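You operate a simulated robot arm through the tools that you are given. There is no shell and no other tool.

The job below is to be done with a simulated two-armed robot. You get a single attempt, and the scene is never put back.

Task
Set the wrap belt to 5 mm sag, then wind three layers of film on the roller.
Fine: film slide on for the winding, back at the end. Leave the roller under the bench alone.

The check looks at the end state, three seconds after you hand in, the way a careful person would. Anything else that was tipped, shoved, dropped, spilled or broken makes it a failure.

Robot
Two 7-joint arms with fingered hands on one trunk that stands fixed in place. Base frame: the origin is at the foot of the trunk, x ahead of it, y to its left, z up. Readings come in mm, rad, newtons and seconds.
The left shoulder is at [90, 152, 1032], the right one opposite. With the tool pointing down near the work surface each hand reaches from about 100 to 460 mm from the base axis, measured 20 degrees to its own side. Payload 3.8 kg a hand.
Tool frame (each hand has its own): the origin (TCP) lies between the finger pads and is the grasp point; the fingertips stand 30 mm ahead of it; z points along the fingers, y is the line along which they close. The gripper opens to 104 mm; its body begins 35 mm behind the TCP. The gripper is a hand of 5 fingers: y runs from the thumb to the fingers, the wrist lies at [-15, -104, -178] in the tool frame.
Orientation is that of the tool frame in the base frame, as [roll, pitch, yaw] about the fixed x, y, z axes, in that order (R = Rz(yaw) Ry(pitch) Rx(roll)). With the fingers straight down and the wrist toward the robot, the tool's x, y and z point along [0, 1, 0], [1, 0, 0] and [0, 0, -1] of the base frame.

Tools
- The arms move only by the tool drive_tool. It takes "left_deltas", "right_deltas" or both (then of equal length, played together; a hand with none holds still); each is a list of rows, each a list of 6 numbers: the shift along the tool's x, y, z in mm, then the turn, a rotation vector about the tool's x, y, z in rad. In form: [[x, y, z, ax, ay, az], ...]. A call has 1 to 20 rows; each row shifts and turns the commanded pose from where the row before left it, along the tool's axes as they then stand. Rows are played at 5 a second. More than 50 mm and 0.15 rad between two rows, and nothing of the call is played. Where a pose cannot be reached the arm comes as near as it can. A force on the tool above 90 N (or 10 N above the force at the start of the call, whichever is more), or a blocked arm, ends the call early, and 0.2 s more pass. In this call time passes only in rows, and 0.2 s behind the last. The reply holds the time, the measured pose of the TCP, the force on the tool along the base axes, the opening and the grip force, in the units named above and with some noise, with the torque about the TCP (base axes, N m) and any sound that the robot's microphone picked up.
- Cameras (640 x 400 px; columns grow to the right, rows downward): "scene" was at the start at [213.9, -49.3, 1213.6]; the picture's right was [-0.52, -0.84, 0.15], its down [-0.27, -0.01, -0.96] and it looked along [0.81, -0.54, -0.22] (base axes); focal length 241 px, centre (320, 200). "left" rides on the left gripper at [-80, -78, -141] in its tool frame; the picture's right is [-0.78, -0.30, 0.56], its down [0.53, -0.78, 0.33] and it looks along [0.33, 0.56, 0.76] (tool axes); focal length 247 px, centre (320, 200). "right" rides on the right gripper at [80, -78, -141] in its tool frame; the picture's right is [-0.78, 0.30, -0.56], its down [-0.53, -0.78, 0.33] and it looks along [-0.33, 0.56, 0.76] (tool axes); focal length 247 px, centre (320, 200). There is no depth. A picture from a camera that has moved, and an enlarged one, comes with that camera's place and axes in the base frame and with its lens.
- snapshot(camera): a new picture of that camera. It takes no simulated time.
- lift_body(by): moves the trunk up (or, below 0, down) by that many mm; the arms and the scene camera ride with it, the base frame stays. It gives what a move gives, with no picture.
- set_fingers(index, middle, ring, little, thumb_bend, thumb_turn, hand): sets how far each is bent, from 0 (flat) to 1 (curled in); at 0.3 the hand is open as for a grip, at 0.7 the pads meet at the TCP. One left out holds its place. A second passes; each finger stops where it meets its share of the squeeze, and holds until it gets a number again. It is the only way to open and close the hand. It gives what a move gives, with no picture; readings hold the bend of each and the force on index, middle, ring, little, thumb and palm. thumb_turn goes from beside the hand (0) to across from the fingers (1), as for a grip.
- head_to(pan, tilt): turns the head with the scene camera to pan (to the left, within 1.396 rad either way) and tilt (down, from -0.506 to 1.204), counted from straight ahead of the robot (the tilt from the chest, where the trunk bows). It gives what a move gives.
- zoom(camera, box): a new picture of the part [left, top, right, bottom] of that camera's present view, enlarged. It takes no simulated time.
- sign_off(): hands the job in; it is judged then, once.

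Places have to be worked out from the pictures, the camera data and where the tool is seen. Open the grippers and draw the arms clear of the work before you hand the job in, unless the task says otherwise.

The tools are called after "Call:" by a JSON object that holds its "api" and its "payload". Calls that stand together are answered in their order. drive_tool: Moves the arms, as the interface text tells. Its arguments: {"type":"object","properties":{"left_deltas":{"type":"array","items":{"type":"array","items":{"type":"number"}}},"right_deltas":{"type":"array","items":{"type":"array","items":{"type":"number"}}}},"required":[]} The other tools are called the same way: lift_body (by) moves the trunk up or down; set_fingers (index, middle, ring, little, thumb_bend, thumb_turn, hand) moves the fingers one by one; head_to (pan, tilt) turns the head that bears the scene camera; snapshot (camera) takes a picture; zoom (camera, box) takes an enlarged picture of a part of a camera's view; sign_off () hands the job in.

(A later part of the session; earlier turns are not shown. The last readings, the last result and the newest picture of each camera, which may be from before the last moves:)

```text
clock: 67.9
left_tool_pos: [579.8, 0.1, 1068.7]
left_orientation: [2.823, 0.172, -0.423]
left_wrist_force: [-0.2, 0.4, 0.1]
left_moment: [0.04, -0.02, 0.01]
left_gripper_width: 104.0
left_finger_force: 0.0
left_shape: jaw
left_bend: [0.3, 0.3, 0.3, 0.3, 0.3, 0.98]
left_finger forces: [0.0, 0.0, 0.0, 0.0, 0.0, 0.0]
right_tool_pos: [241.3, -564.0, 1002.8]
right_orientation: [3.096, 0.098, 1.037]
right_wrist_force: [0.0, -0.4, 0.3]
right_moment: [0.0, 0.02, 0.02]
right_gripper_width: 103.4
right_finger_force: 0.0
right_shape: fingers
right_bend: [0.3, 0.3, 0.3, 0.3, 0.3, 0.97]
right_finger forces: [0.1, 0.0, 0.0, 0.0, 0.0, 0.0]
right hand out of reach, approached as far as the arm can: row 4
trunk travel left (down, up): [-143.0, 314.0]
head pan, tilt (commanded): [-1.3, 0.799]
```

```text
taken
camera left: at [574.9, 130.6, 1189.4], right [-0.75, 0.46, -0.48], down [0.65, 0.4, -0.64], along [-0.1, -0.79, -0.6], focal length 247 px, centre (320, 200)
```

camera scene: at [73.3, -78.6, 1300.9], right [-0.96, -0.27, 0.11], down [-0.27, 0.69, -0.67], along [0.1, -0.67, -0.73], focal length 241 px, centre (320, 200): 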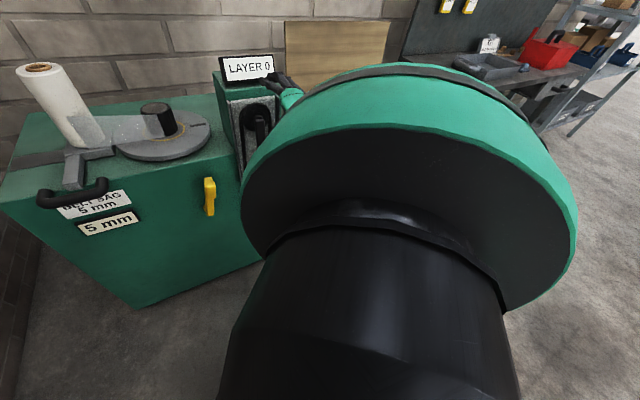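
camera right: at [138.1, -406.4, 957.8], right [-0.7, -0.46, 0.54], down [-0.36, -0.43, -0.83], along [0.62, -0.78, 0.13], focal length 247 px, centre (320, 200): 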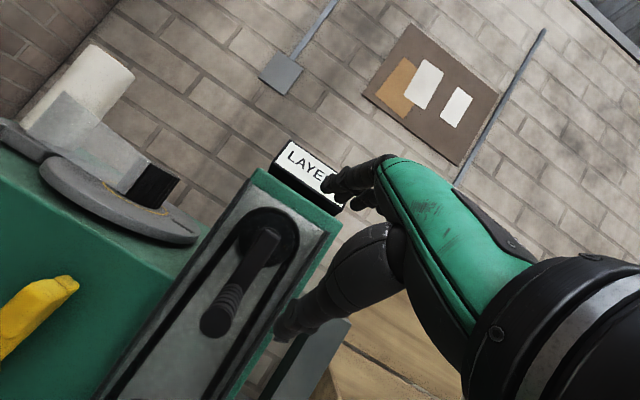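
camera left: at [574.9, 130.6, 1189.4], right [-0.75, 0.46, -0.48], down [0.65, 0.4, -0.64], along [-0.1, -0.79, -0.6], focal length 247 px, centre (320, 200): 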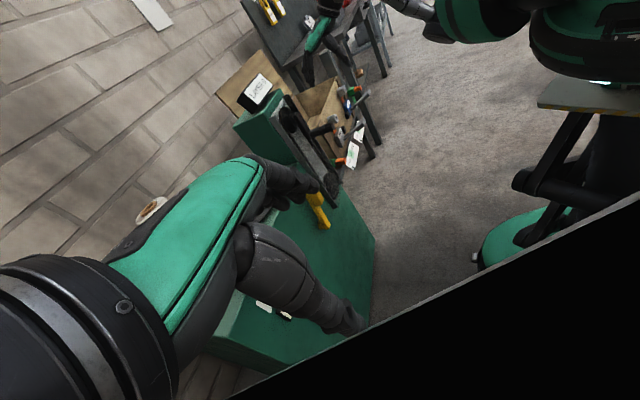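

The elbow is free again. At this height I turn the hanging hand about the vertical so its fingers-row lines up with the peg axis.

Call:
{"api": "drive_tool", "payload": {"right_deltas": [[0, 0, 0, 0, 0, 0.15], [0, 0, 0, 0, 0, 0.15], [0, 0, 0, 0, 0, 0.15], [0, 0, 0, 0, 0, 0.15], [0, 0, 0, 0, 0, 0.15], [0, 0, 0, 0, 0, 0.15], [0, 0, 0, 0, 0, 0.15], [0, 0, 0, 0, 0, 0.15], [0, 0, 0, 0, 0, 0.15], [0, 0, 0, 0, 0, 0.15]]}}

Call:
{"api": "snapshot", "payload": {"camera": "left"}}

Call:
{"api": "snapshot", "payload": {"camera": "right"}}

```text
clock: 70.1
left_tool_pos: [579.9, -0.6, 1069.8]
left_orientation: [2.825, 0.174, -0.425]
left_wrist_force: [0.6, -0.4, -0.1]
left_moment: [-0.02, -0.02, -0.01]
left_gripper_width: 103.9
left_finger_force: 0.1
left_shape: jaw
left_bend: [0.3, 0.3, 0.3, 0.3, 0.3, 0.98]
left_finger forces: [0.0, 0.0, 0.1, 0.1, 0.0, 0.0]
right_tool_pos: [212.8, -620.3, 942.4]
right_orientation: [3.042, -0.047, -0.456]
right_wrist_force: [-0.4, -0.7, 0.0]
right_moment: [0.02, -0.01, -0.01]
right_gripper_width: 103.2
right_finger_force: 0.0
right_shape: fingers
right_bend: [0.3, 0.3, 0.3, 0.3, 0.3, 0.97]
right_finger forces: [0.0, 0.1, 0.0, 0.1, 0.0, 0.0]
right hand out of reach, approached as far as the arm can: row 8, 9, 10
trunk travel left (down, up): [-143.0, 314.0]
head pan, tilt (commanded): [-1.3, 0.799]
```

```text
taken
camera left: at [574.3, 130.5, 1189.7], right [-0.75, 0.46, -0.48], down [0.65, 0.4, -0.64], along [-0.1, -0.79, -0.6], focal length 247 px, centre (320, 200)
```

left: 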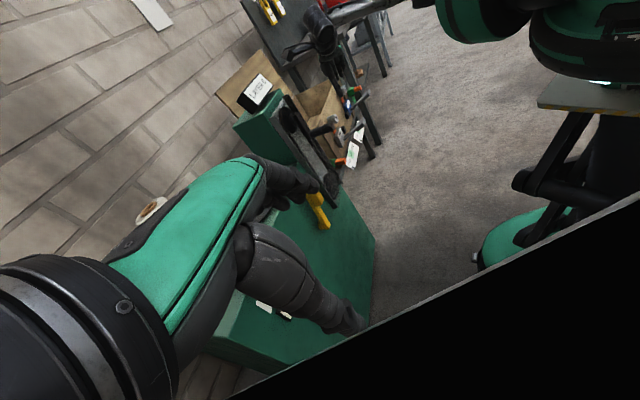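

```text
taken
camera right: at [318.4, -569.6, 1078.4], right [-0.83, 0.14, 0.55], down [-0.14, 0.89, -0.43], along [-0.55, -0.43, -0.72], focal length 247 px, centre (320, 200)
```

right: 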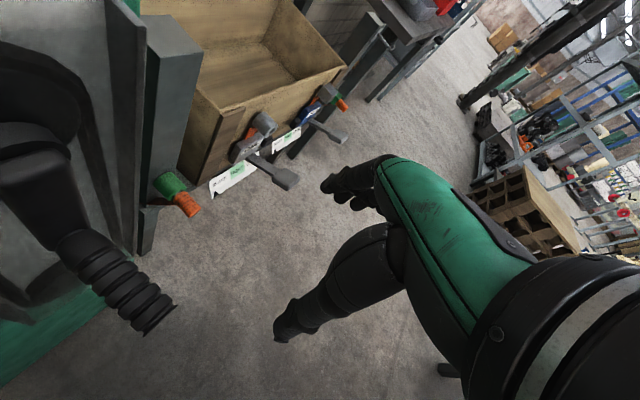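

The hand is now turned sideways (fingers-row within ~20° of the peg axis) and its camera sees the peg. I move it over the peg at a height still above it.

Call:
{"api": "drive_tool", "payload": {"right_deltas": [[27.2, -23.2, 3, 0, 0, 0], [27.2, -23.2, 3, 0, 0, 0], [27.2, -23.2, 3, 0, 0, 0]]}}

Call:
{"api": "snapshot", "payload": {"camera": "right"}}

Call:
{"api": "zoom", "payload": {"camera": "left", "box": [200, 0, 480, 200]}}

Call:
{"api": "snapshot", "payload": {"camera": "scene"}}

```text
clock: 70.9
left_tool_pos: [580.8, 1.1, 1069.9]
left_orientation: [2.823, 0.171, -0.426]
left_wrist_force: [0.1, 0.6, 0.1]
left_moment: [-0.02, -0.02, 0.0]
left_gripper_width: 103.6
left_finger_force: 0.1
left_shape: jaw
left_bend: [0.3, 0.3, 0.3, 0.3, 0.3, 0.98]
left_finger forces: [0.0, 0.0, 0.0, 0.1, 0.1, 0.0]
right_tool_pos: [306.9, -618.5, 916.5]
right_orientation: [3.041, -0.046, -0.454]
right_wrist_force: [-0.5, 0.5, 0.6]
right_moment: [0.0, 0.02, 0.02]
right_gripper_width: 103.3
right_finger_force: 0.1
right_shape: fingers
right_bend: [0.3, 0.3, 0.3, 0.3, 0.3, 0.97]
right_finger forces: [0.1, 0.0, 0.1, 0.0, 0.0, 0.0]
right hand out of reach, approached as far as the arm can: row 1, 2, 3
trunk travel left (down, up): [-143.0, 314.0]
head pan, tilt (commanded): [-1.3, 0.799]
```

```text
taken
camera right: at [413.9, -568.8, 1052.5], right [-0.83, 0.14, 0.55], down [-0.14, 0.89, -0.43], along [-0.55, -0.43, -0.72], focal length 247 px, centre (320, 200)
```

right: 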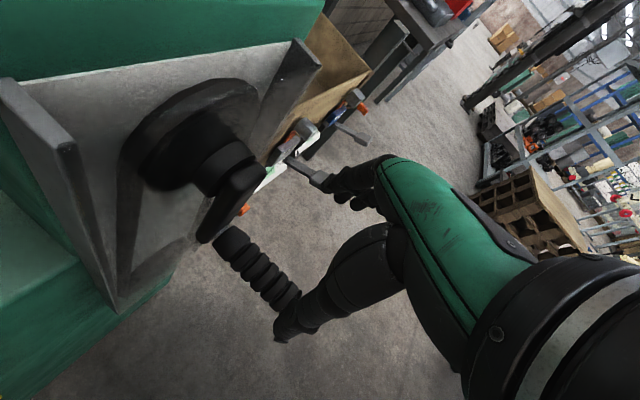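

```text
2.00 times, centred on (340, 100) of left
camera zoom: at [574.9, 130.8, 1189.3], right [-0.75, 0.46, -0.48], down [0.65, 0.4, -0.64], along [-0.1, -0.79, -0.6], focal length 494 px, centre (280, 400)
```

zoom: 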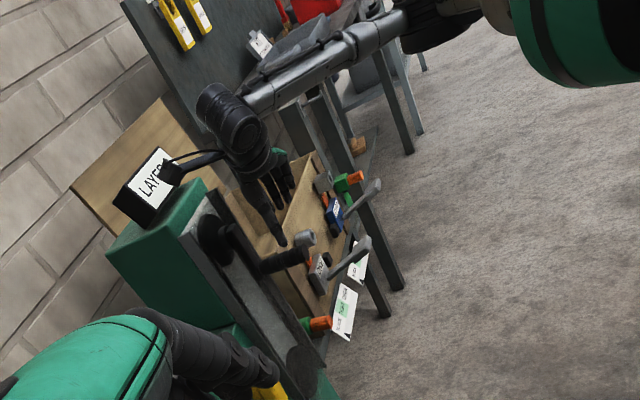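

```text
taken
camera scene: at [130.5, -78.8, 1180.9], right [-0.93, -0.27, 0.25], down [-0.36, 0.69, -0.63], along [0.0, -0.67, -0.74], focal length 241 px, centre (320, 200)
```

scene: 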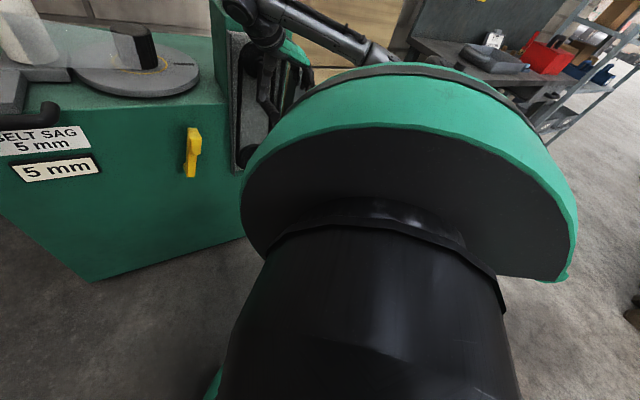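

The views show the peg lying between thumb and fingers, a bit nearer the thumb; the camera bracket is in front of the display with clearance. I try shifting 15 mm left and lowering 50 mm toward the peg.

Call:
{"api": "drive_tool", "payload": {"right_deltas": [[2.4, -7.2, 12, 0, 0, 0], [2.4, -7.2, 12, 0, 0, 0], [0, -1, 13, 0, 0, 0]]}}

Call:
{"api": "snapshot", "payload": {"camera": "right"}}

Call:
{"api": "zoom", "payload": {"camera": "left", "box": [240, 20, 400, 180]}}

```text
clock: 71.7
left_tool_pos: [579.1, -0.3, 1069.7]
left_orientation: [2.825, 0.173, -0.425]
left_wrist_force: [0.0, -0.2, 0.5]
left_moment: [0.02, 0.03, -0.02]
left_gripper_width: 104.1
left_finger_force: 0.0
left_shape: jaw
left_bend: [0.3, 0.3, 0.3, 0.3, 0.3, 0.98]
left_finger forces: [0.1, 0.1, 0.0, 0.1, 0.0, 0.0]
right_tool_pos: [317.0, -611.7, 879.0]
right_orientation: [3.039, -0.042, -0.458]
right_wrist_force: [-0.3, 0.2, -0.3]
right_moment: [-0.02, -0.02, -0.04]
right_gripper_width: 103.2
right_finger_force: 0.0
right_shape: fingers
right_bend: [0.3, 0.3, 0.3, 0.3, 0.3, 0.97]
right_finger forces: [0.0, 0.1, 0.0, 0.3, 0.1, 0.0]
trunk travel left (down, up): [-143.0, 314.0]
head pan, tilt (commanded): [-1.3, 0.799]
```

```text
taken
camera right: at [424.0, -562.3, 1014.6], right [-0.82, 0.14, 0.55], down [-0.14, 0.89, -0.43], along [-0.55, -0.43, -0.71], focal length 247 px, centre (320, 200)
```

right: 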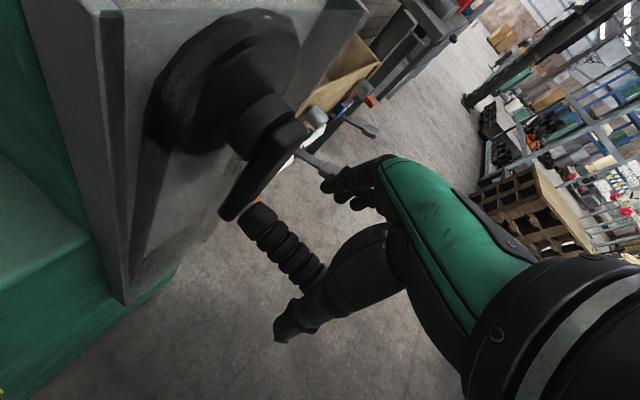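

```text
2.50 times, centred on (320, 100) of left
camera zoom: at [574.2, 130.7, 1189.8], right [-0.75, 0.46, -0.48], down [0.65, 0.4, -0.64], along [-0.1, -0.79, -0.6], focal length 617 px, centre (320, 450)
```

zoom: 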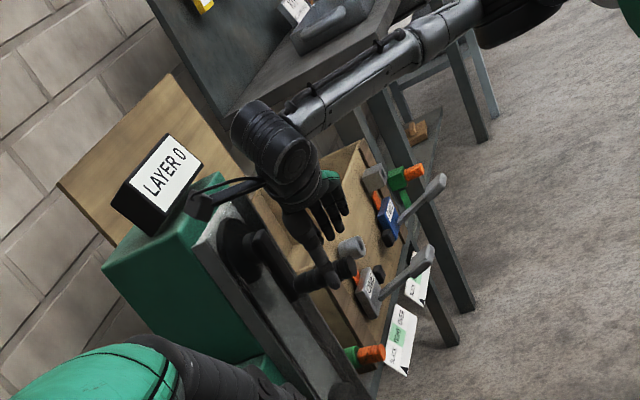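

The peg is now centred beneath the grasp point. I lower the remaining ~37 mm so it sits between thumb and fingers.

Call:
{"api": "drive_tool", "payload": {"right_deltas": [[0, -1, 13, 0, 0, 0], [0, -1, 13, 0, 0, 0], [0, -1, 11, 0, 0, 0]]}}

Call:
{"api": "snapshot", "payload": {"camera": "right"}}

Call:
{"api": "zoom", "payload": {"camera": "left", "box": [240, 20, 400, 180]}}

```text
clock: 72.5
left_tool_pos: [579.7, -1.8, 1069.4]
left_orientation: [2.825, 0.174, -0.425]
left_wrist_force: [-0.2, -0.3, 0.2]
left_moment: [0.04, -0.01, -0.01]
left_gripper_width: 103.9
left_finger_force: 0.1
left_shape: jaw
left_bend: [0.3, 0.3, 0.3, 0.3, 0.3, 0.98]
left_finger forces: [0.0, 0.1, 0.0, 0.0, 0.0, 0.1]
right_tool_pos: [318.6, -613.6, 841.4]
right_orientation: [3.041, -0.041, -0.457]
right_wrist_force: [-0.2, 0.3, 0.6]
right_moment: [-0.02, 0.04, -0.02]
right_gripper_width: 103.3
right_finger_force: 0.0
right_shape: fingers
right_bend: [0.3, 0.3, 0.3, 0.3, 0.3, 0.97]
right_finger forces: [0.1, 0.1, 0.1, 0.0, 0.1, 0.0]
trunk travel left (down, up): [-143.0, 314.0]
head pan, tilt (commanded): [-1.3, 0.799]
```

```text
taken
camera right: at [425.5, -564.2, 977.0], right [-0.82, 0.14, 0.55], down [-0.14, 0.89, -0.43], along [-0.55, -0.43, -0.71], focal length 247 px, centre (320, 200)
```

right: 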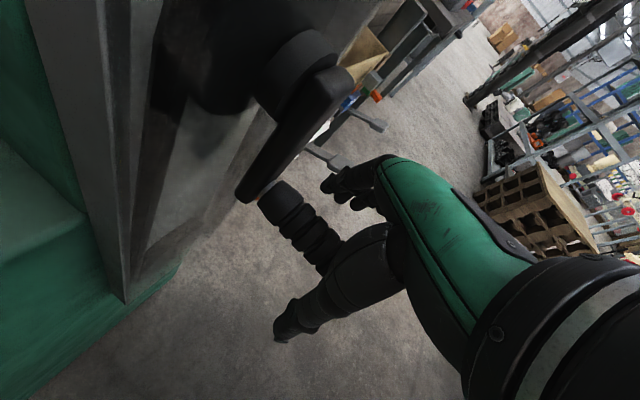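

```text
2.50 times, centred on (320, 100) of left
camera zoom: at [574.3, 130.9, 1189.7], right [-0.75, 0.46, -0.48], down [0.65, 0.4, -0.64], along [-0.1, -0.79, -0.6], focal length 617 px, centre (320, 450)
```

zoom: 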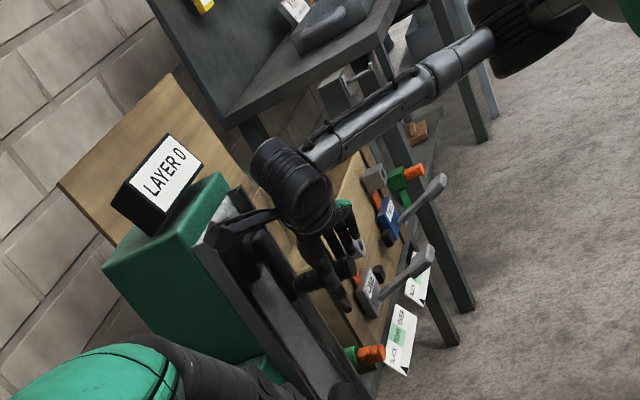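

The peg lies between thumb and fingers at the grasp point. I close the fingers loosely around it.

Call:
{"api": "set_fingers", "payload": {"hand": "right", "index": 0.6, "middle": 0.6, "ring": 0.6, "little": 0.6, "thumb_bend": 0.58}}

Call:
{"api": "snapshot", "payload": {"camera": "right"}}

Call:
{"api": "zoom", "payload": {"camera": "left", "box": [240, 20, 400, 180]}}

```text
clock: 73.5
left_tool_pos: [578.9, 0.3, 1067.8]
left_orientation: [2.822, 0.173, -0.426]
left_wrist_force: [0.2, -0.2, -0.3]
left_moment: [0.0, -0.02, 0.03]
left_gripper_width: 103.8
left_finger_force: 0.2
left_shape: jaw
left_bend: [0.3, 0.3, 0.3, 0.3, 0.3, 0.98]
left_finger forces: [0.0, 0.0, 0.1, 0.0, 0.0, 0.1]
right_tool_pos: [318.9, -613.1, 841.2]
right_orientation: [3.041, -0.042, -0.456]
right_wrist_force: [1.6, 3.3, -1.3]
right_moment: [-0.01, 0.0, -0.01]
right_gripper_width: 32.8
right_finger_force: 1.2
right_shape: fingers
right_bend: [0.6, 0.6, 0.6, 0.6, 0.55, 1.0]
right_finger forces: [0.0, 0.0, 0.0, 0.0, 2.7, 0.0]
trunk travel left (down, up): [-143.0, 314.0]
head pan, tilt (commanded): [-1.3, 0.799]
```

```text
taken
camera right: at [425.7, -563.9, 977.4], right [-0.82, 0.14, 0.55], down [-0.14, 0.89, -0.43], along [-0.55, -0.43, -0.71], focal length 247 px, centre (320, 200)
```

right: 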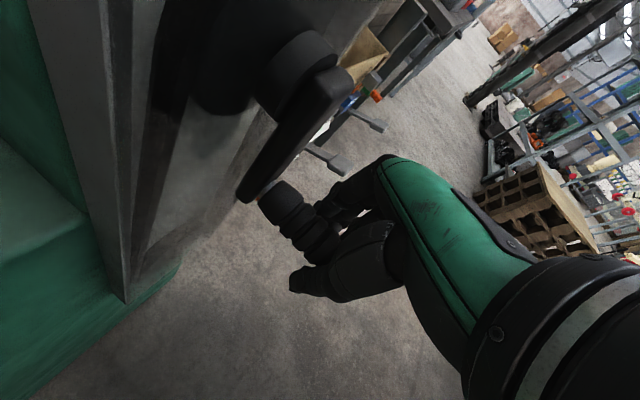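

```text
2.50 times, centred on (320, 100) of left
camera zoom: at [574.5, 131.3, 1189.6], right [-0.75, 0.46, -0.48], down [0.65, 0.4, -0.64], along [-0.1, -0.8, -0.6], focal length 617 px, centre (320, 450)
```

zoom: 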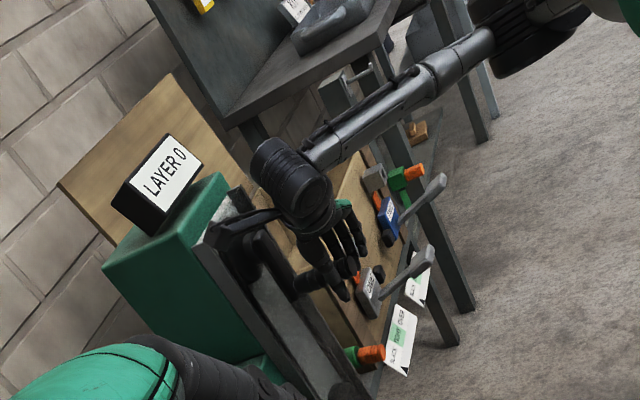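

The peg is loosely caged (thumb 2.7 N, fingers not pressing). I try turning the crank clockwise (peg to the left and up) by about 0.6 rad and watch the layer display and forces.

Call:
{"api": "drive_tool", "payload": {"right_deltas": [[3.47, -9.93, -1.63, 0, 0, 0], [3.46, -9.54, -3.17, 0, 0, 0], [3.38, -8.95, -4.66, 0, 0, 0], [3.22, -8.14, -6.03, 0, 0, 0]]}}

Call:
{"api": "snapshot", "payload": {"camera": "right"}}

Call:
{"api": "zoom", "payload": {"camera": "left", "box": [180, 20, 400, 200]}}

```text
clock: 74.5
left_tool_pos: [580.0, 0.0, 1069.8]
left_orientation: [2.825, 0.173, -0.425]
left_wrist_force: [-0.8, -0.2, 0.5]
left_moment: [0.02, 0.03, -0.01]
left_gripper_width: 103.8
left_finger_force: 0.1
left_shape: jaw
left_bend: [0.3, 0.3, 0.3, 0.3, 0.3, 0.98]
left_finger forces: [0.0, 0.0, 0.0, 0.1, 0.1, 0.1]
right_tool_pos: [347.5, -585.7, 855.2]
right_orientation: [3.04, -0.04, -0.459]
right_wrist_force: [-1.3, -1.4, -0.1]
right_moment: [-0.01, -0.01, -0.05]
right_gripper_width: 32.6
right_finger_force: 1.0
right_shape: fingers
right_bend: [0.58, 0.6, 0.6, 0.6, 0.57, 1.0]
right_finger forces: [1.7, 0.1, 0.0, 0.0, 0.1, 0.0]
trunk travel left (down, up): [-143.0, 314.0]
head pan, tilt (commanded): [-1.3, 0.799]
```

```text
taken
camera right: at [454.1, -535.3, 990.4], right [-0.82, 0.14, 0.55], down [-0.14, 0.89, -0.43], along [-0.55, -0.43, -0.71], focal length 247 px, centre (320, 200)
```

right: 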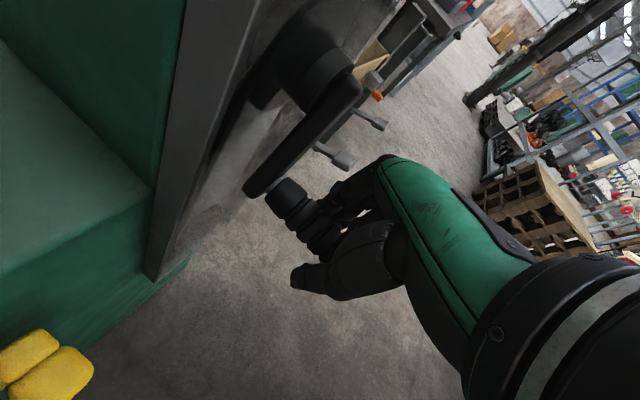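

```text
2.22 times, centred on (290, 110) of left
camera zoom: at [574.1, 131.0, 1189.8], right [-0.75, 0.46, -0.48], down [0.65, 0.4, -0.64], along [-0.1, -0.79, -0.6], focal length 549 px, centre (387, 400)
```

zoom: 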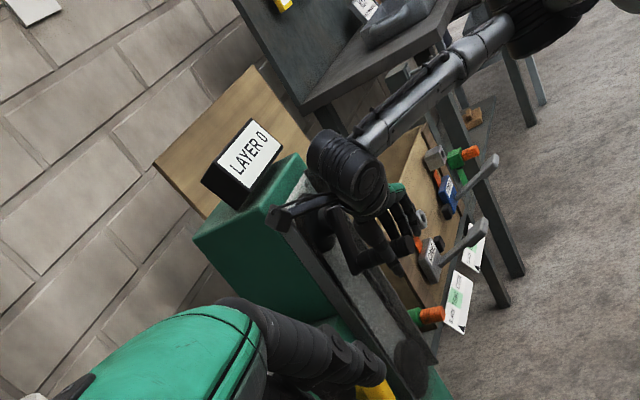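

The crank turns easily (about 2 N), peg followed. I continue clockwise to the 9-o'clock position, easing the hand ~9 mm outward for clearance.

Call:
{"api": "drive_tool", "payload": {"right_deltas": [[1.57, -7.66, -7.38, 0, 0, 0], [1.28, -6.51, -8.45, 0, 0, 0], [0.92, -5.23, -9.33, 0, 0, 0], [0.51, -3.85, -10.01, 0, 0, 0], [0.06, -2.39, -10.47, 0, 0, 0], [-0.43, -0.89, -10.7, 0, 0, 0]]}}

Call:
{"api": "snapshot", "payload": {"camera": "right"}}

Call:
{"api": "zoom", "payload": {"camera": "left", "box": [180, 20, 400, 200]}}

```text
clock: 75.9
left_tool_pos: [579.2, -0.9, 1070.0]
left_orientation: [2.825, 0.173, -0.424]
left_wrist_force: [0.9, 0.7, 0.1]
left_moment: [-0.01, -0.01, -0.02]
left_gripper_width: 104.0
left_finger_force: 0.0
left_shape: jaw
left_bend: [0.3, 0.3, 0.3, 0.3, 0.3, 0.98]
left_finger forces: [0.1, 0.0, 0.1, 0.1, 0.1, 0.0]
right_tool_pos: [361.8, -576.6, 883.6]
right_orientation: [3.043, -0.046, -0.453]
right_wrist_force: [-2.4, -0.2, -0.4]
right_moment: [0.0, 0.06, -0.05]
right_gripper_width: 32.7
right_finger_force: 1.3
right_shape: fingers
right_bend: [0.58, 0.6, 0.6, 0.6, 0.57, 1.0]
right_finger forces: [2.1, 0.0, 0.0, 0.1, 0.0, 0.0]
right hand out of reach, approached as far as the arm can: row 3, 4, 5, 6
trunk travel left (down, up): [-143.0, 314.0]
head pan, tilt (commanded): [-1.3, 0.799]
```

```text
taken
camera right: at [468.7, -527.4, 1018.9], right [-0.83, 0.14, 0.55], down [-0.14, 0.89, -0.43], along [-0.55, -0.43, -0.72], focal length 247 px, centre (320, 200)
```

right: 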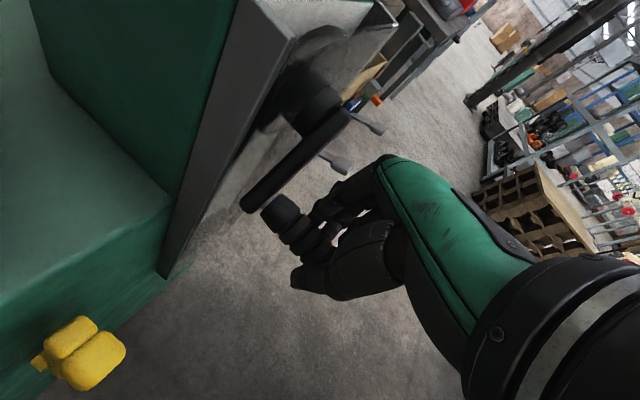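

```text
2.22 times, centred on (290, 110) of left
camera zoom: at [573.8, 131.0, 1189.9], right [-0.75, 0.46, -0.48], down [0.65, 0.4, -0.64], along [-0.1, -0.79, -0.6], focal length 549 px, centre (387, 400)
```

zoom: 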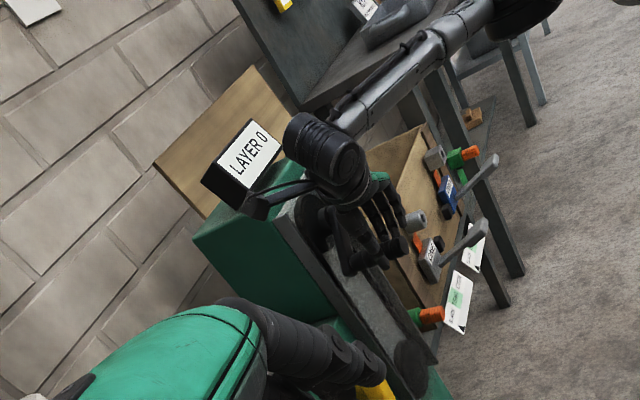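

Crank is at about 1.1 rad; the arm reports its limit going higher/left here. With a raised shoulder this region should become reachable, so I open the hand and lift the trunk 110 mm straight up off the peg.

Call:
{"api": "set_fingers", "payload": {"hand": "right", "index": 0.3, "middle": 0.3, "ring": 0.3, "little": 0.3, "thumb_bend": 0.3}}

Call:
{"api": "snapshot", "payload": {"camera": "right"}}

```text
clock: 76.9
left_tool_pos: [579.3, 0.1, 1069.9]
left_orientation: [2.824, 0.173, -0.425]
left_wrist_force: [-0.4, 0.3, -0.7]
left_moment: [0.03, -0.02, -0.02]
left_gripper_width: 103.8
left_finger_force: 0.1
left_shape: jaw
left_bend: [0.3, 0.3, 0.3, 0.3, 0.3, 0.98]
left_finger forces: [0.0, 0.1, 0.1, 0.0, 0.0, 0.0]
right_tool_pos: [362.1, -577.9, 882.9]
right_orientation: [3.043, -0.045, -0.454]
right_wrist_force: [0.0, 0.6, 0.4]
right_moment: [-0.01, -0.02, 0.03]
right_gripper_width: 102.9
right_finger_force: 0.0
right_shape: fingers
right_bend: [0.3, 0.3, 0.3, 0.3, 0.3, 0.98]
right_finger forces: [0.0, 0.0, 0.1, 0.0, 0.1, 0.0]
trunk travel left (down, up): [-143.0, 314.0]
head pan, tilt (commanded): [-1.3, 0.799]
```

```text
taken
camera right: at [468.9, -527.6, 1018.8], right [-0.83, 0.14, 0.55], down [-0.14, 0.89, -0.43], along [-0.55, -0.43, -0.72], focal length 247 px, centre (320, 200)
```

right: 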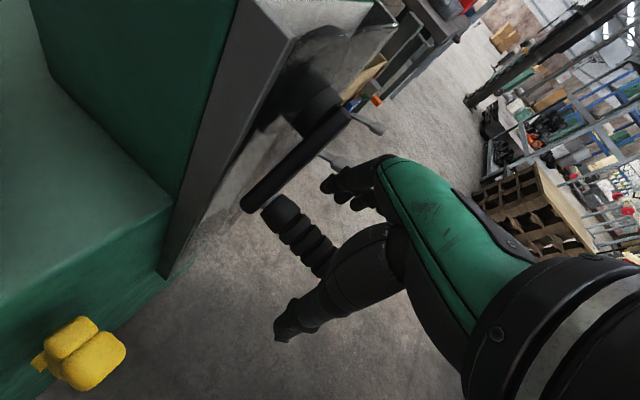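

The crank stays put on its own. Now I raise the trunk 110 mm (hand rises straight off the peg).

Call:
{"api": "lift_body", "payload": {"by": 110}}

Call:
{"api": "snapshot", "payload": {"camera": "right"}}

Call:
{"api": "snapshot", "payload": {"camera": "left"}}

```text
clock: 78.3
left_tool_pos: [534.8, -0.1, 1259.5]
left_orientation: [2.878, 0.046, -0.416]
left_wrist_force: [0.2, 0.0, -1.1]
left_moment: [0.04, 0.02, 0.04]
left_gripper_width: 103.9
left_finger_force: 0.0
left_shape: jaw
left_bend: [0.3, 0.3, 0.3, 0.3, 0.3, 0.98]
left_finger forces: [0.1, 0.1, 0.0, 0.0, 0.0, 0.0]
right_tool_pos: [363.0, -577.6, 992.3]
right_orientation: [3.038, -0.039, -0.461]
right_wrist_force: [0.5, 0.0, -0.4]
right_moment: [-0.01, 0.02, 0.02]
right_gripper_width: 102.5
right_finger_force: 0.0
right_shape: fingers
right_bend: [0.3, 0.3, 0.3, 0.3, 0.3, 0.98]
right_finger forces: [0.0, 0.1, 0.0, 0.1, 0.1, 0.0]
trunk travel left (down, up): [-253.0, 204.0]
head pan, tilt (commanded): [-1.3, 0.799]
```

```text
taken
camera right: at [469.6, -528.5, 1127.0], right [-0.82, 0.14, 0.55], down [-0.14, 0.89, -0.43], along [-0.55, -0.43, -0.71], focal length 247 px, centre (320, 200)
```

right: 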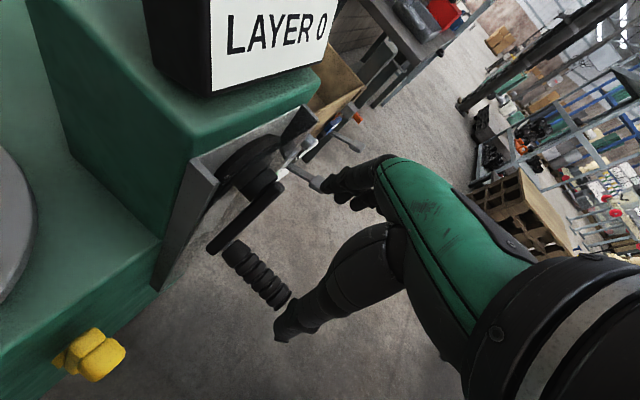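

```text
taken
camera left: at [512.8, 131.2, 1377.4], right [-0.68, 0.46, -0.58], down [0.74, 0.4, -0.55], along [-0.02, -0.8, -0.61], focal length 247 px, centre (320, 200)
```

left: 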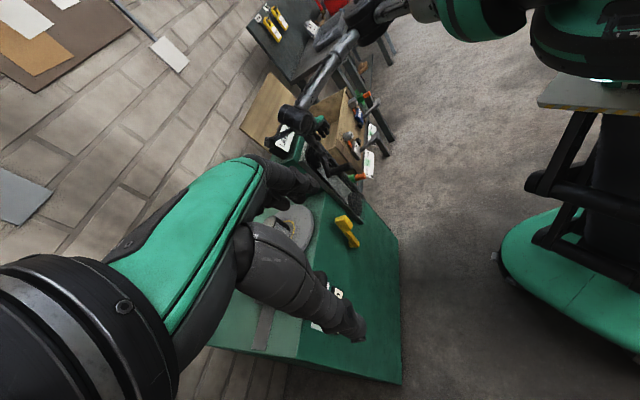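

Crank stays at about the 8–9 o'clock position, display still LAYER 0. I lower the hand straight down 105 mm again over the peg.

Call:
{"api": "drive_tool", "payload": {"right_deltas": [[-1.2, -2.5, 26, 0, 0, 0], [-1.2, -2.5, 26, 0, 0, 0], [-1.2, -2.5, 26, 0, 0, 0], [-1.2, -2.5, 26, 0, 0, 0]]}}

Call:
{"api": "snapshot", "payload": {"camera": "right"}}

```text
clock: 79.3
left_tool_pos: [536.0, -0.7, 1258.6]
left_orientation: [2.879, 0.045, -0.417]
left_wrist_force: [0.9, -0.8, 0.9]
left_moment: [0.01, 0.0, 0.0]
left_gripper_width: 103.8
left_finger_force: 0.0
left_shape: jaw
left_bend: [0.3, 0.3, 0.3, 0.3, 0.3, 0.98]
left_finger forces: [0.0, 0.0, 0.0, 0.0, 0.0, 0.1]
right_tool_pos: [362.2, -577.9, 887.7]
right_orientation: [3.04, -0.043, -0.459]
right_wrist_force: [0.8, -0.1, 0.3]
right_moment: [0.02, 0.03, -0.02]
right_gripper_width: 102.8
right_finger_force: 0.1
right_shape: fingers
right_bend: [0.3, 0.3, 0.3, 0.3, 0.3, 0.98]
right_finger forces: [0.0, 0.0, 0.0, 0.0, 0.0, 0.0]
trunk travel left (down, up): [-253.0, 204.0]
head pan, tilt (commanded): [-1.3, 0.799]
```

```text
taken
camera right: at [469.6, -529.0, 1022.5], right [-0.82, 0.14, 0.55], down [-0.14, 0.89, -0.43], along [-0.55, -0.43, -0.71], focal length 247 px, centre (320, 200)
```

right: 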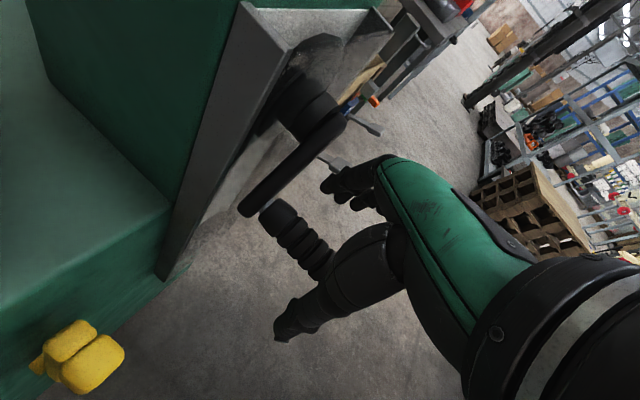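

The peg sits about 20 mm below the grasp point, so I lower another 16 mm and close the cage again.

Call:
{"api": "drive_tool", "payload": {"right_deltas": [[-0.4, -0.8, 8, 0, 0, 0], [-0.4, -0.8, 8, 0, 0, 0]]}}

Call:
{"api": "set_fingers", "payload": {"hand": "right", "index": 0.6, "middle": 0.6, "ring": 0.6, "little": 0.6, "thumb_bend": 0.58}}

Call:
{"api": "snapshot", "payload": {"camera": "right"}}

```text
clock: 79.9
left_tool_pos: [533.9, -0.2, 1259.5]
left_orientation: [2.879, 0.045, -0.418]
left_wrist_force: [-0.1, 0.0, 0.7]
left_moment: [0.01, 0.01, 0.02]
left_gripper_width: 103.9
left_finger_force: 0.2
left_shape: jaw
left_bend: [0.3, 0.3, 0.3, 0.3, 0.3, 0.98]
left_finger forces: [0.0, 0.0, 0.1, 0.1, 0.1, 0.1]
right_tool_pos: [361.6, -578.1, 872.2]
right_orientation: [3.039, -0.04, -0.459]
right_wrist_force: [0.4, -0.4, 0.1]
right_moment: [0.01, 0.0, 0.04]
right_gripper_width: 103.0
right_finger_force: 0.0
right_shape: fingers
right_bend: [0.3, 0.3, 0.3, 0.3, 0.3, 0.98]
right_finger forces: [0.1, 0.0, 0.0, 0.0, 0.0, 0.0]
trunk travel left (down, up): [-253.0, 204.0]
head pan, tilt (commanded): [-1.3, 0.799]
```

```text
clock: 80.9
left_tool_pos: [533.1, 0.3, 1261.1]
left_orientation: [2.878, 0.046, -0.416]
left_wrist_force: [-1.0, 0.1, 0.6]
left_moment: [-0.01, 0.02, 0.01]
left_gripper_width: 103.7
left_finger_force: 0.1
left_shape: jaw
left_bend: [0.3, 0.3, 0.3, 0.3, 0.3, 0.98]
left_finger forces: [0.0, 0.1, 0.1, 0.0, 0.0, 0.1]
right_tool_pos: [362.2, -577.8, 871.2]
right_orientation: [3.041, -0.043, -0.459]
right_wrist_force: [-0.3, -0.7, 0.9]
right_moment: [-0.01, -0.03, 0.01]
right_gripper_width: 30.9
right_finger_force: 0.1
right_shape: fingers
right_bend: [0.59, 0.6, 0.6, 0.6, 0.57, 1.0]
right_finger forces: [0.5, 0.1, 0.0, 0.0, 0.1, 0.1]
trunk travel left (down, up): [-253.0, 204.0]
head pan, tilt (commanded): [-1.3, 0.799]
```

```text
taken
camera right: at [468.6, -528.3, 1007.2], right [-0.82, 0.14, 0.55], down [-0.14, 0.89, -0.43], along [-0.55, -0.43, -0.71], focal length 247 px, centre (320, 200)
```

right: 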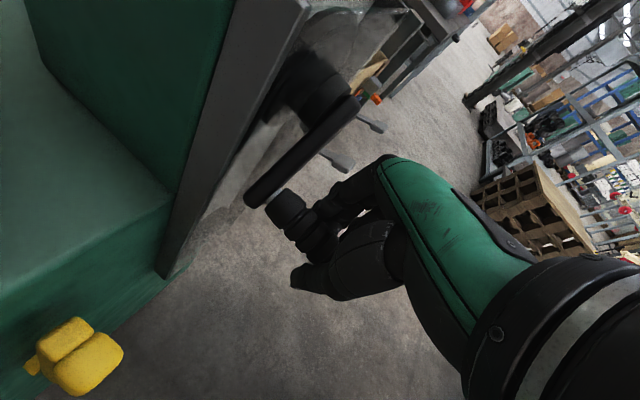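

Caged again. I continue the clockwise circle from about 50° up toward 9 o'clock.

Call:
{"api": "drive_tool", "payload": {"right_deltas": [[2.41, -4.97, -9.1, 0, 0, 0], [2.0, -3.6, -9.81, 0, 0, 0], [1.55, -2.14, -10.3, 0, 0, 0], [1.07, -0.66, -10.57, 0, 0, 0]]}}

Call:
{"api": "snapshot", "payload": {"camera": "right"}}

Call:
{"api": "zoom", "payload": {"camera": "left", "box": [220, 60, 420, 220]}}

```text
clock: 81.9
left_tool_pos: [534.9, 0.9, 1260.1]
left_orientation: [2.878, 0.046, -0.418]
left_wrist_force: [0.9, -0.8, -0.3]
left_moment: [0.0, 0.05, -0.01]
left_gripper_width: 104.0
left_finger_force: 0.1
left_shape: jaw
left_bend: [0.3, 0.3, 0.3, 0.3, 0.3, 0.98]
left_finger forces: [0.0, 0.1, 0.0, 0.0, 0.0, 0.0]
right_tool_pos: [372.7, -566.4, 909.3]
right_orientation: [3.041, -0.042, -0.456]
right_wrist_force: [0.6, -0.1, -0.3]
right_moment: [0.02, 0.02, 0.0]
right_gripper_width: 30.4
right_finger_force: 0.1
right_shape: fingers
right_bend: [0.6, 0.6, 0.6, 0.6, 0.57, 1.0]
right_finger forces: [0.0, 0.0, 0.0, 0.1, 0.0, 0.0]
trunk travel left (down, up): [-253.0, 204.0]
head pan, tilt (commanded): [-1.3, 0.799]
```

```text
taken
camera right: at [479.9, -516.8, 1045.4], right [-0.82, 0.14, 0.55], down [-0.14, 0.89, -0.43], along [-0.55, -0.43, -0.71], focal length 247 px, centre (320, 200)
```

right: 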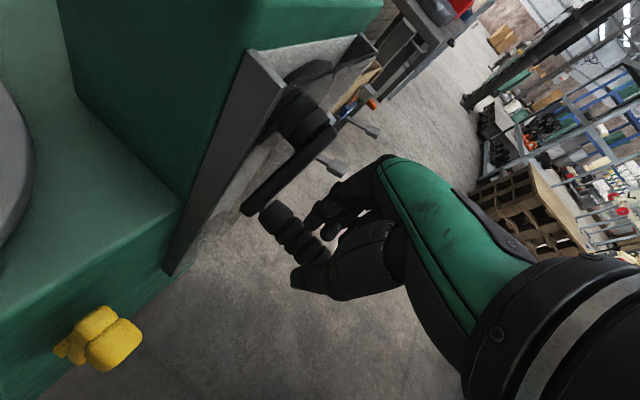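

```text
2.50 times, centred on (320, 140) of left
camera zoom: at [512.5, 131.6, 1377.7], right [-0.68, 0.46, -0.58], down [0.74, 0.4, -0.55], along [-0.02, -0.8, -0.61], focal length 617 px, centre (320, 350)
```

zoom: 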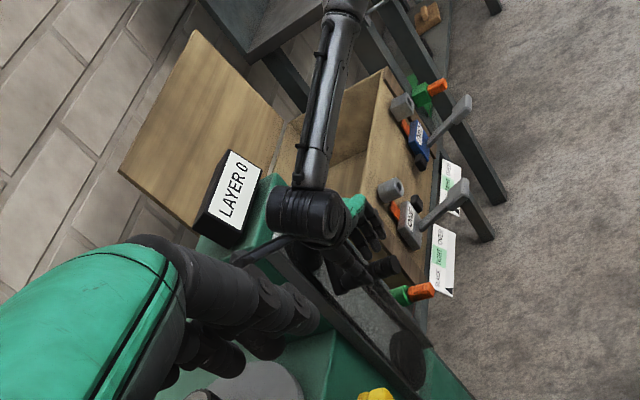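

No reach trouble now with the trunk higher. I continue over 9 o'clock toward the top.

Call:
{"api": "drive_tool", "payload": {"right_deltas": [[0.57, 0.86, -10.6, 0, 0, 0], [0.05, 2.35, -10.38, 0, 0, 0], [-0.47, 3.79, -9.93, 0, 0, 0], [-0.98, 5.15, -9.27, 0, 0, 0]]}}

Call:
{"api": "snapshot", "payload": {"camera": "right"}}

Call:
{"api": "zoom", "payload": {"camera": "left", "box": [220, 60, 420, 220]}}

```text
clock: 82.9
left_tool_pos: [534.3, -0.7, 1259.8]
left_orientation: [2.88, 0.044, -0.416]
left_wrist_force: [0.1, -0.1, 0.8]
left_moment: [0.01, 0.01, 0.01]
left_gripper_width: 103.6
left_finger_force: 0.0
left_shape: jaw
left_bend: [0.3, 0.3, 0.3, 0.3, 0.3, 0.98]
left_finger forces: [0.0, 0.1, 0.0, 0.1, 0.1, 0.0]
right_tool_pos: [365.7, -572.9, 951.7]
right_orientation: [3.041, -0.042, -0.457]
right_wrist_force: [-0.9, -1.2, 0.9]
right_moment: [-0.02, -0.06, -0.01]
right_gripper_width: 30.2
right_finger_force: 0.1
right_shape: fingers
right_bend: [0.6, 0.6, 0.6, 0.6, 0.57, 1.0]
right_finger forces: [0.1, 0.1, 0.1, 0.0, 0.1, 0.0]
trunk travel left (down, up): [-253.0, 204.0]
head pan, tilt (commanded): [-1.3, 0.799]
```

```text
taken
camera right: at [473.6, -523.1, 1087.0], right [-0.82, 0.14, 0.55], down [-0.14, 0.89, -0.43], along [-0.55, -0.43, -0.71], focal length 247 px, centre (320, 200)
```

right: 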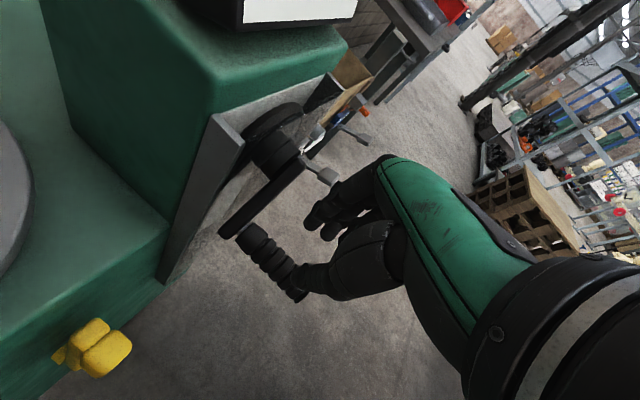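

```text
2.50 times, centred on (320, 140) of left
camera zoom: at [511.8, 131.1, 1378.1], right [-0.68, 0.46, -0.58], down [0.74, 0.4, -0.55], along [-0.02, -0.8, -0.61], focal length 617 px, centre (320, 350)
```

zoom: 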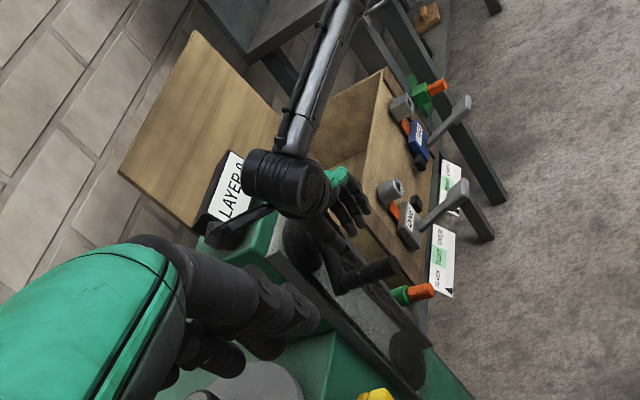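

The hand slipped up off the peg because the fingers weren't holding it. I open, go back down over the peg, and will grip it more firmly this time.

Call:
{"api": "set_fingers", "payload": {"hand": "right", "index": 0.3, "middle": 0.3, "ring": 0.3, "little": 0.3, "thumb_bend": 0.3}}

Call:
{"api": "drive_tool", "payload": {"right_deltas": [[-1.2, -2.2, 22, 0, 0, 0], [-1.2, -2.2, 22, 0, 0, 0], [-1.2, -2.2, 22, 0, 0, 0], [-1.0, -2.0, 18, 0, 0, 0]]}}

Call:
{"api": "snapshot", "payload": {"camera": "right"}}

```text
clock: 83.9
left_tool_pos: [534.5, -0.0, 1258.7]
left_orientation: [2.881, 0.045, -0.417]
left_wrist_force: [0.1, 0.3, 0.3]
left_moment: [-0.02, 0.01, 0.01]
left_gripper_width: 103.9
left_finger_force: 0.0
left_shape: jaw
left_bend: [0.3, 0.3, 0.3, 0.3, 0.3, 0.98]
left_finger forces: [0.0, 0.1, 0.0, 0.1, 0.0, 0.0]
right_tool_pos: [367.3, -572.1, 951.0]
right_orientation: [3.039, -0.04, -0.458]
right_wrist_force: [-1.5, -0.7, 0.7]
right_moment: [0.0, -0.02, -0.03]
right_gripper_width: 102.9
right_finger_force: 0.1
right_shape: fingers
right_bend: [0.3, 0.3, 0.3, 0.3, 0.3, 0.98]
right_finger forces: [0.0, 0.0, 0.1, 0.0, 0.1, 0.0]
trunk travel left (down, up): [-253.0, 204.0]
head pan, tilt (commanded): [-1.3, 0.799]
```

```text
clock: 84.9
left_tool_pos: [535.8, -0.6, 1259.9]
left_orientation: [2.879, 0.045, -0.417]
left_wrist_force: [-0.3, -0.5, -0.7]
left_moment: [-0.01, 0.0, 0.0]
left_gripper_width: 103.8
left_finger_force: 0.1
left_shape: jaw
left_bend: [0.3, 0.3, 0.3, 0.3, 0.3, 0.98]
left_finger forces: [0.0, 0.1, 0.1, 0.1, 0.0, 0.0]
right_tool_pos: [366.3, -571.9, 866.5]
right_orientation: [3.042, -0.041, -0.459]
right_wrist_force: [0.3, 1.2, 0.5]
right_moment: [0.0, -0.01, -0.01]
right_gripper_width: 102.6
right_finger_force: 0.2
right_shape: fingers
right_bend: [0.3, 0.3, 0.3, 0.3, 0.3, 0.98]
right_finger forces: [0.1, 0.0, 0.0, 0.1, 0.1, 0.1]
trunk travel left (down, up): [-253.0, 204.0]
head pan, tilt (commanded): [-1.3, 0.799]
```

```text
taken
camera right: at [473.0, -523.1, 1001.8], right [-0.82, 0.14, 0.55], down [-0.14, 0.89, -0.43], along [-0.55, -0.43, -0.71], focal length 247 px, centre (320, 200)
```

right: 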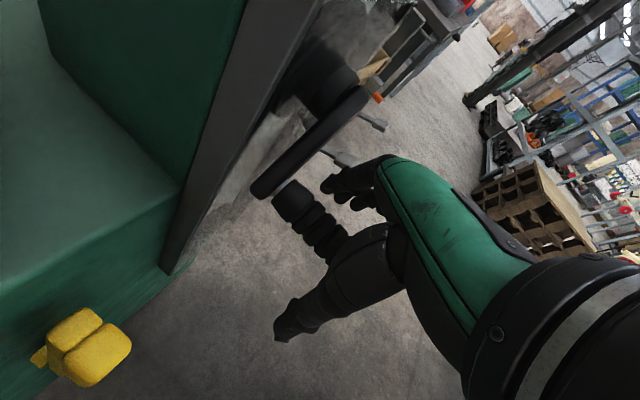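

The peg is now right at the grasp point. I lower a few mm more and close firmly.

Call:
{"api": "drive_tool", "payload": {"right_deltas": [[-0.3, -0.8, 8, 0, 0, 0]]}}

Call:
{"api": "set_fingers", "payload": {"hand": "right", "index": 0.85, "middle": 0.85, "ring": 0.85, "little": 0.85, "thumb_bend": 0.75}}

Call:
{"api": "snapshot", "payload": {"camera": "right"}}

```text
clock: 85.3
left_tool_pos: [535.0, 0.1, 1260.0]
left_orientation: [2.88, 0.046, -0.416]
left_wrist_force: [-0.1, 0.0, -0.3]
left_moment: [-0.01, -0.01, 0.04]
left_gripper_width: 103.8
left_finger_force: 0.0
left_shape: jaw
left_bend: [0.3, 0.3, 0.3, 0.3, 0.3, 0.98]
left_finger forces: [0.1, 0.0, 0.0, 0.0, 0.0, 0.0]
right_tool_pos: [366.1, -572.4, 859.9]
right_orientation: [3.041, -0.041, -0.456]
right_wrist_force: [1.1, 0.1, 0.5]
right_moment: [0.03, 0.01, 0.0]
right_gripper_width: 102.7
right_finger_force: 0.1
right_shape: fingers
right_bend: [0.3, 0.3, 0.3, 0.3, 0.3, 0.98]
right_finger forces: [0.1, 0.0, 0.1, 0.0, 0.0, 0.1]
trunk travel left (down, up): [-253.0, 204.0]
head pan, tilt (commanded): [-1.3, 0.799]
```

```text
clock: 86.3
left_tool_pos: [535.0, -0.4, 1258.9]
left_orientation: [2.881, 0.048, -0.418]
left_wrist_force: [0.0, -0.3, 0.0]
left_moment: [-0.04, 0.01, 0.0]
left_gripper_width: 103.9
left_finger_force: 0.0
left_shape: jaw
left_bend: [0.3, 0.3, 0.3, 0.3, 0.3, 0.98]
left_finger forces: [0.0, 0.1, 0.0, 0.0, 0.0, 0.0]
right_tool_pos: [367.7, -572.2, 857.8]
right_orientation: [3.041, -0.043, -0.455]
right_wrist_force: [5.3, 2.8, -1.6]
right_moment: [-0.11, 0.08, -0.03]
right_gripper_width: 5.9
right_finger_force: 8.2
right_shape: fingers
right_bend: [0.83, 0.84, 0.84, 0.86, 0.71, 1.0]
right_finger forces: [0.0, 0.0, 4.5, 3.8, 8.2, 0.0]
trunk travel left (down, up): [-253.0, 204.0]
head pan, tilt (commanded): [-1.3, 0.799]
```

```text
taken
camera right: at [474.2, -522.8, 994.0], right [-0.82, 0.14, 0.55], down [-0.14, 0.89, -0.43], along [-0.55, -0.43, -0.71], focal length 247 px, centre (320, 200)
```

right: 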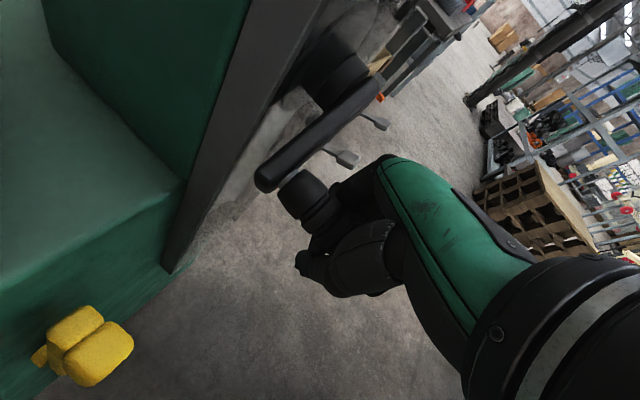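

The fingers have wrapped around the peg (ring 4.5 N, little 3.8 N, thumb 8.2 N). I continue clockwise with this firm grip.

Call:
{"api": "drive_tool", "payload": {"right_deltas": [[2.23, -4.39, -9.43, 0, 0, 0], [1.82, -2.99, -10.05, 0, 0, 0], [1.35, -1.51, -10.45, 0, 0, 0], [0.86, 0, -10.61, 0, 0, 0]]}}

Call:
{"api": "snapshot", "payload": {"camera": "right"}}

Call:
{"api": "zoom", "payload": {"camera": "left", "box": [220, 60, 420, 220]}}

```text
clock: 87.3
left_tool_pos: [534.0, -0.3, 1260.3]
left_orientation: [2.878, 0.047, -0.416]
left_wrist_force: [0.1, 0.6, -0.5]
left_moment: [0.01, -0.02, 0.0]
left_gripper_width: 103.9
left_finger_force: 0.0
left_shape: jaw
left_bend: [0.3, 0.3, 0.3, 0.3, 0.3, 0.98]
left_finger forces: [0.1, 0.0, 0.1, 0.0, 0.0, 0.0]
right_tool_pos: [375.0, -563.4, 897.5]
right_orientation: [3.038, -0.042, -0.458]
right_wrist_force: [-0.1, -0.5, -1.9]
right_moment: [-0.1, -0.02, -0.02]
right_gripper_width: 7.0
right_finger_force: 2.8
right_shape: fingers
right_bend: [0.84, 0.84, 0.84, 0.85, 0.71, 1.0]
right_finger forces: [0.0, 0.0, 3.6, 2.5, 0.0, 0.0]
trunk travel left (down, up): [-253.0, 204.0]
head pan, tilt (commanded): [-1.3, 0.799]
```

```text
taken
camera right: at [482.2, -513.8, 1033.3], right [-0.82, 0.14, 0.55], down [-0.14, 0.89, -0.43], along [-0.55, -0.43, -0.71], focal length 247 px, centre (320, 200)
```

right: 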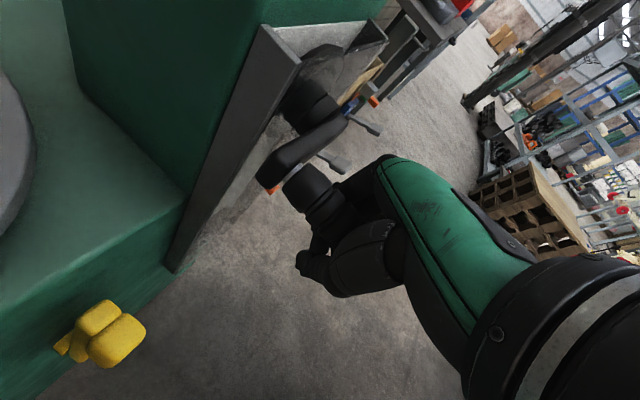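

```text
2.50 times, centred on (320, 140) of left
camera zoom: at [511.8, 131.1, 1378.1], right [-0.68, 0.46, -0.58], down [0.74, 0.4, -0.55], along [-0.02, -0.8, -0.61], focal length 617 px, centre (320, 350)
```

zoom: 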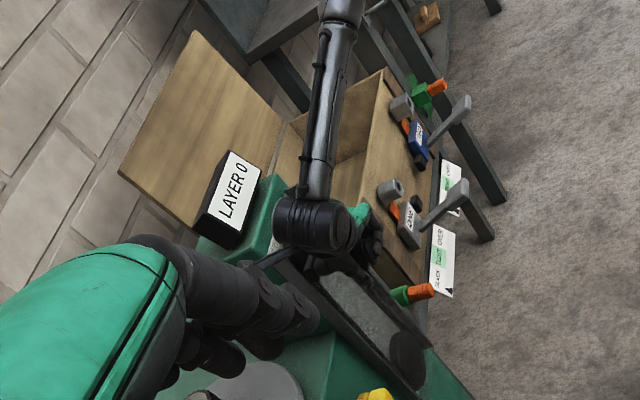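

The peg now follows (hooked by ring and little fingers at ~3 N). I continue toward the top.

Call:
{"api": "drive_tool", "payload": {"right_deltas": [[0.35, 1.5, -10.53, 0, 0, 0], [-0.17, 2.97, -10.22, 0, 0, 0], [-0.69, 4.39, -9.67, 0, 0, 0], [-1.19, 5.69, -8.91, 0, 0, 0], [-1.66, 6.88, -7.96, 0, 0, 0]]}}

Call:
{"api": "snapshot", "payload": {"camera": "right"}}

Call:
{"api": "zoom", "payload": {"camera": "left", "box": [220, 60, 420, 220]}}

```text
clock: 88.5
left_tool_pos: [533.2, -0.4, 1259.4]
left_orientation: [2.88, 0.045, -0.419]
left_wrist_force: [-0.4, -0.7, 0.9]
left_moment: [-0.03, 0.0, 0.0]
left_gripper_width: 103.9
left_finger_force: 0.0
left_shape: jaw
left_bend: [0.3, 0.3, 0.3, 0.3, 0.3, 0.98]
left_finger forces: [0.0, 0.0, 0.0, 0.1, 0.0, 0.0]
right_tool_pos: [360.7, -577.4, 945.8]
right_orientation: [3.043, -0.039, -0.459]
right_wrist_force: [-5.7, -0.7, -8.4]
right_moment: [-0.03, -0.21, 0.01]
right_gripper_width: 7.8
right_finger_force: 6.5
right_shape: fingers
right_bend: [0.84, 0.84, 0.84, 0.85, 0.7, 1.0]
right_finger forces: [3.7, 0.0, 5.3, 3.6, 0.1, 0.0]
trunk travel left (down, up): [-253.0, 204.0]
head pan, tilt (commanded): [-1.3, 0.799]
```

```text
taken
camera right: at [469.4, -527.8, 1080.9], right [-0.82, 0.14, 0.55], down [-0.14, 0.89, -0.43], along [-0.55, -0.43, -0.71], focal length 247 px, centre (320, 200)
```

right: 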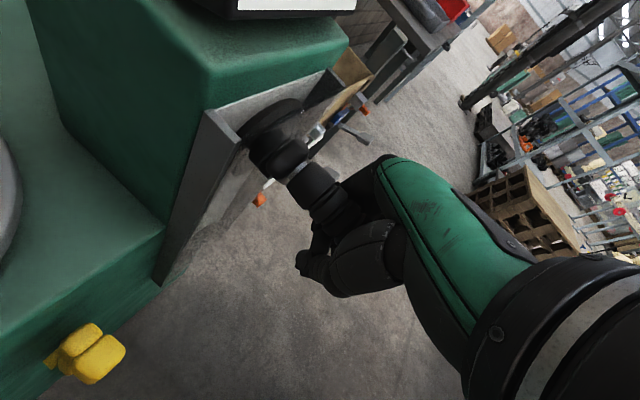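

```text
2.50 times, centred on (320, 140) of left
camera zoom: at [511.2, 129.2, 1378.4], right [-0.68, 0.46, -0.58], down [0.74, 0.4, -0.54], along [-0.02, -0.79, -0.61], focal length 617 px, centre (320, 350)
```

zoom: 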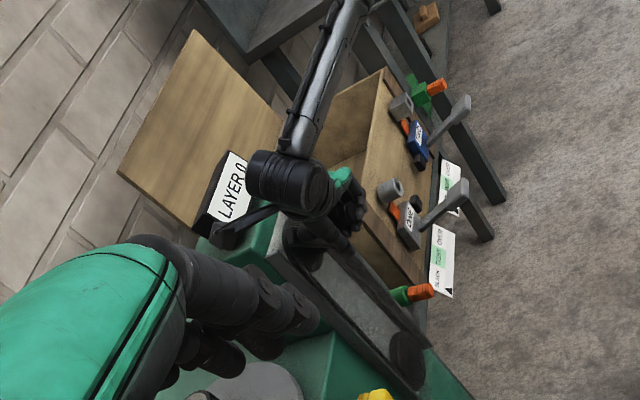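

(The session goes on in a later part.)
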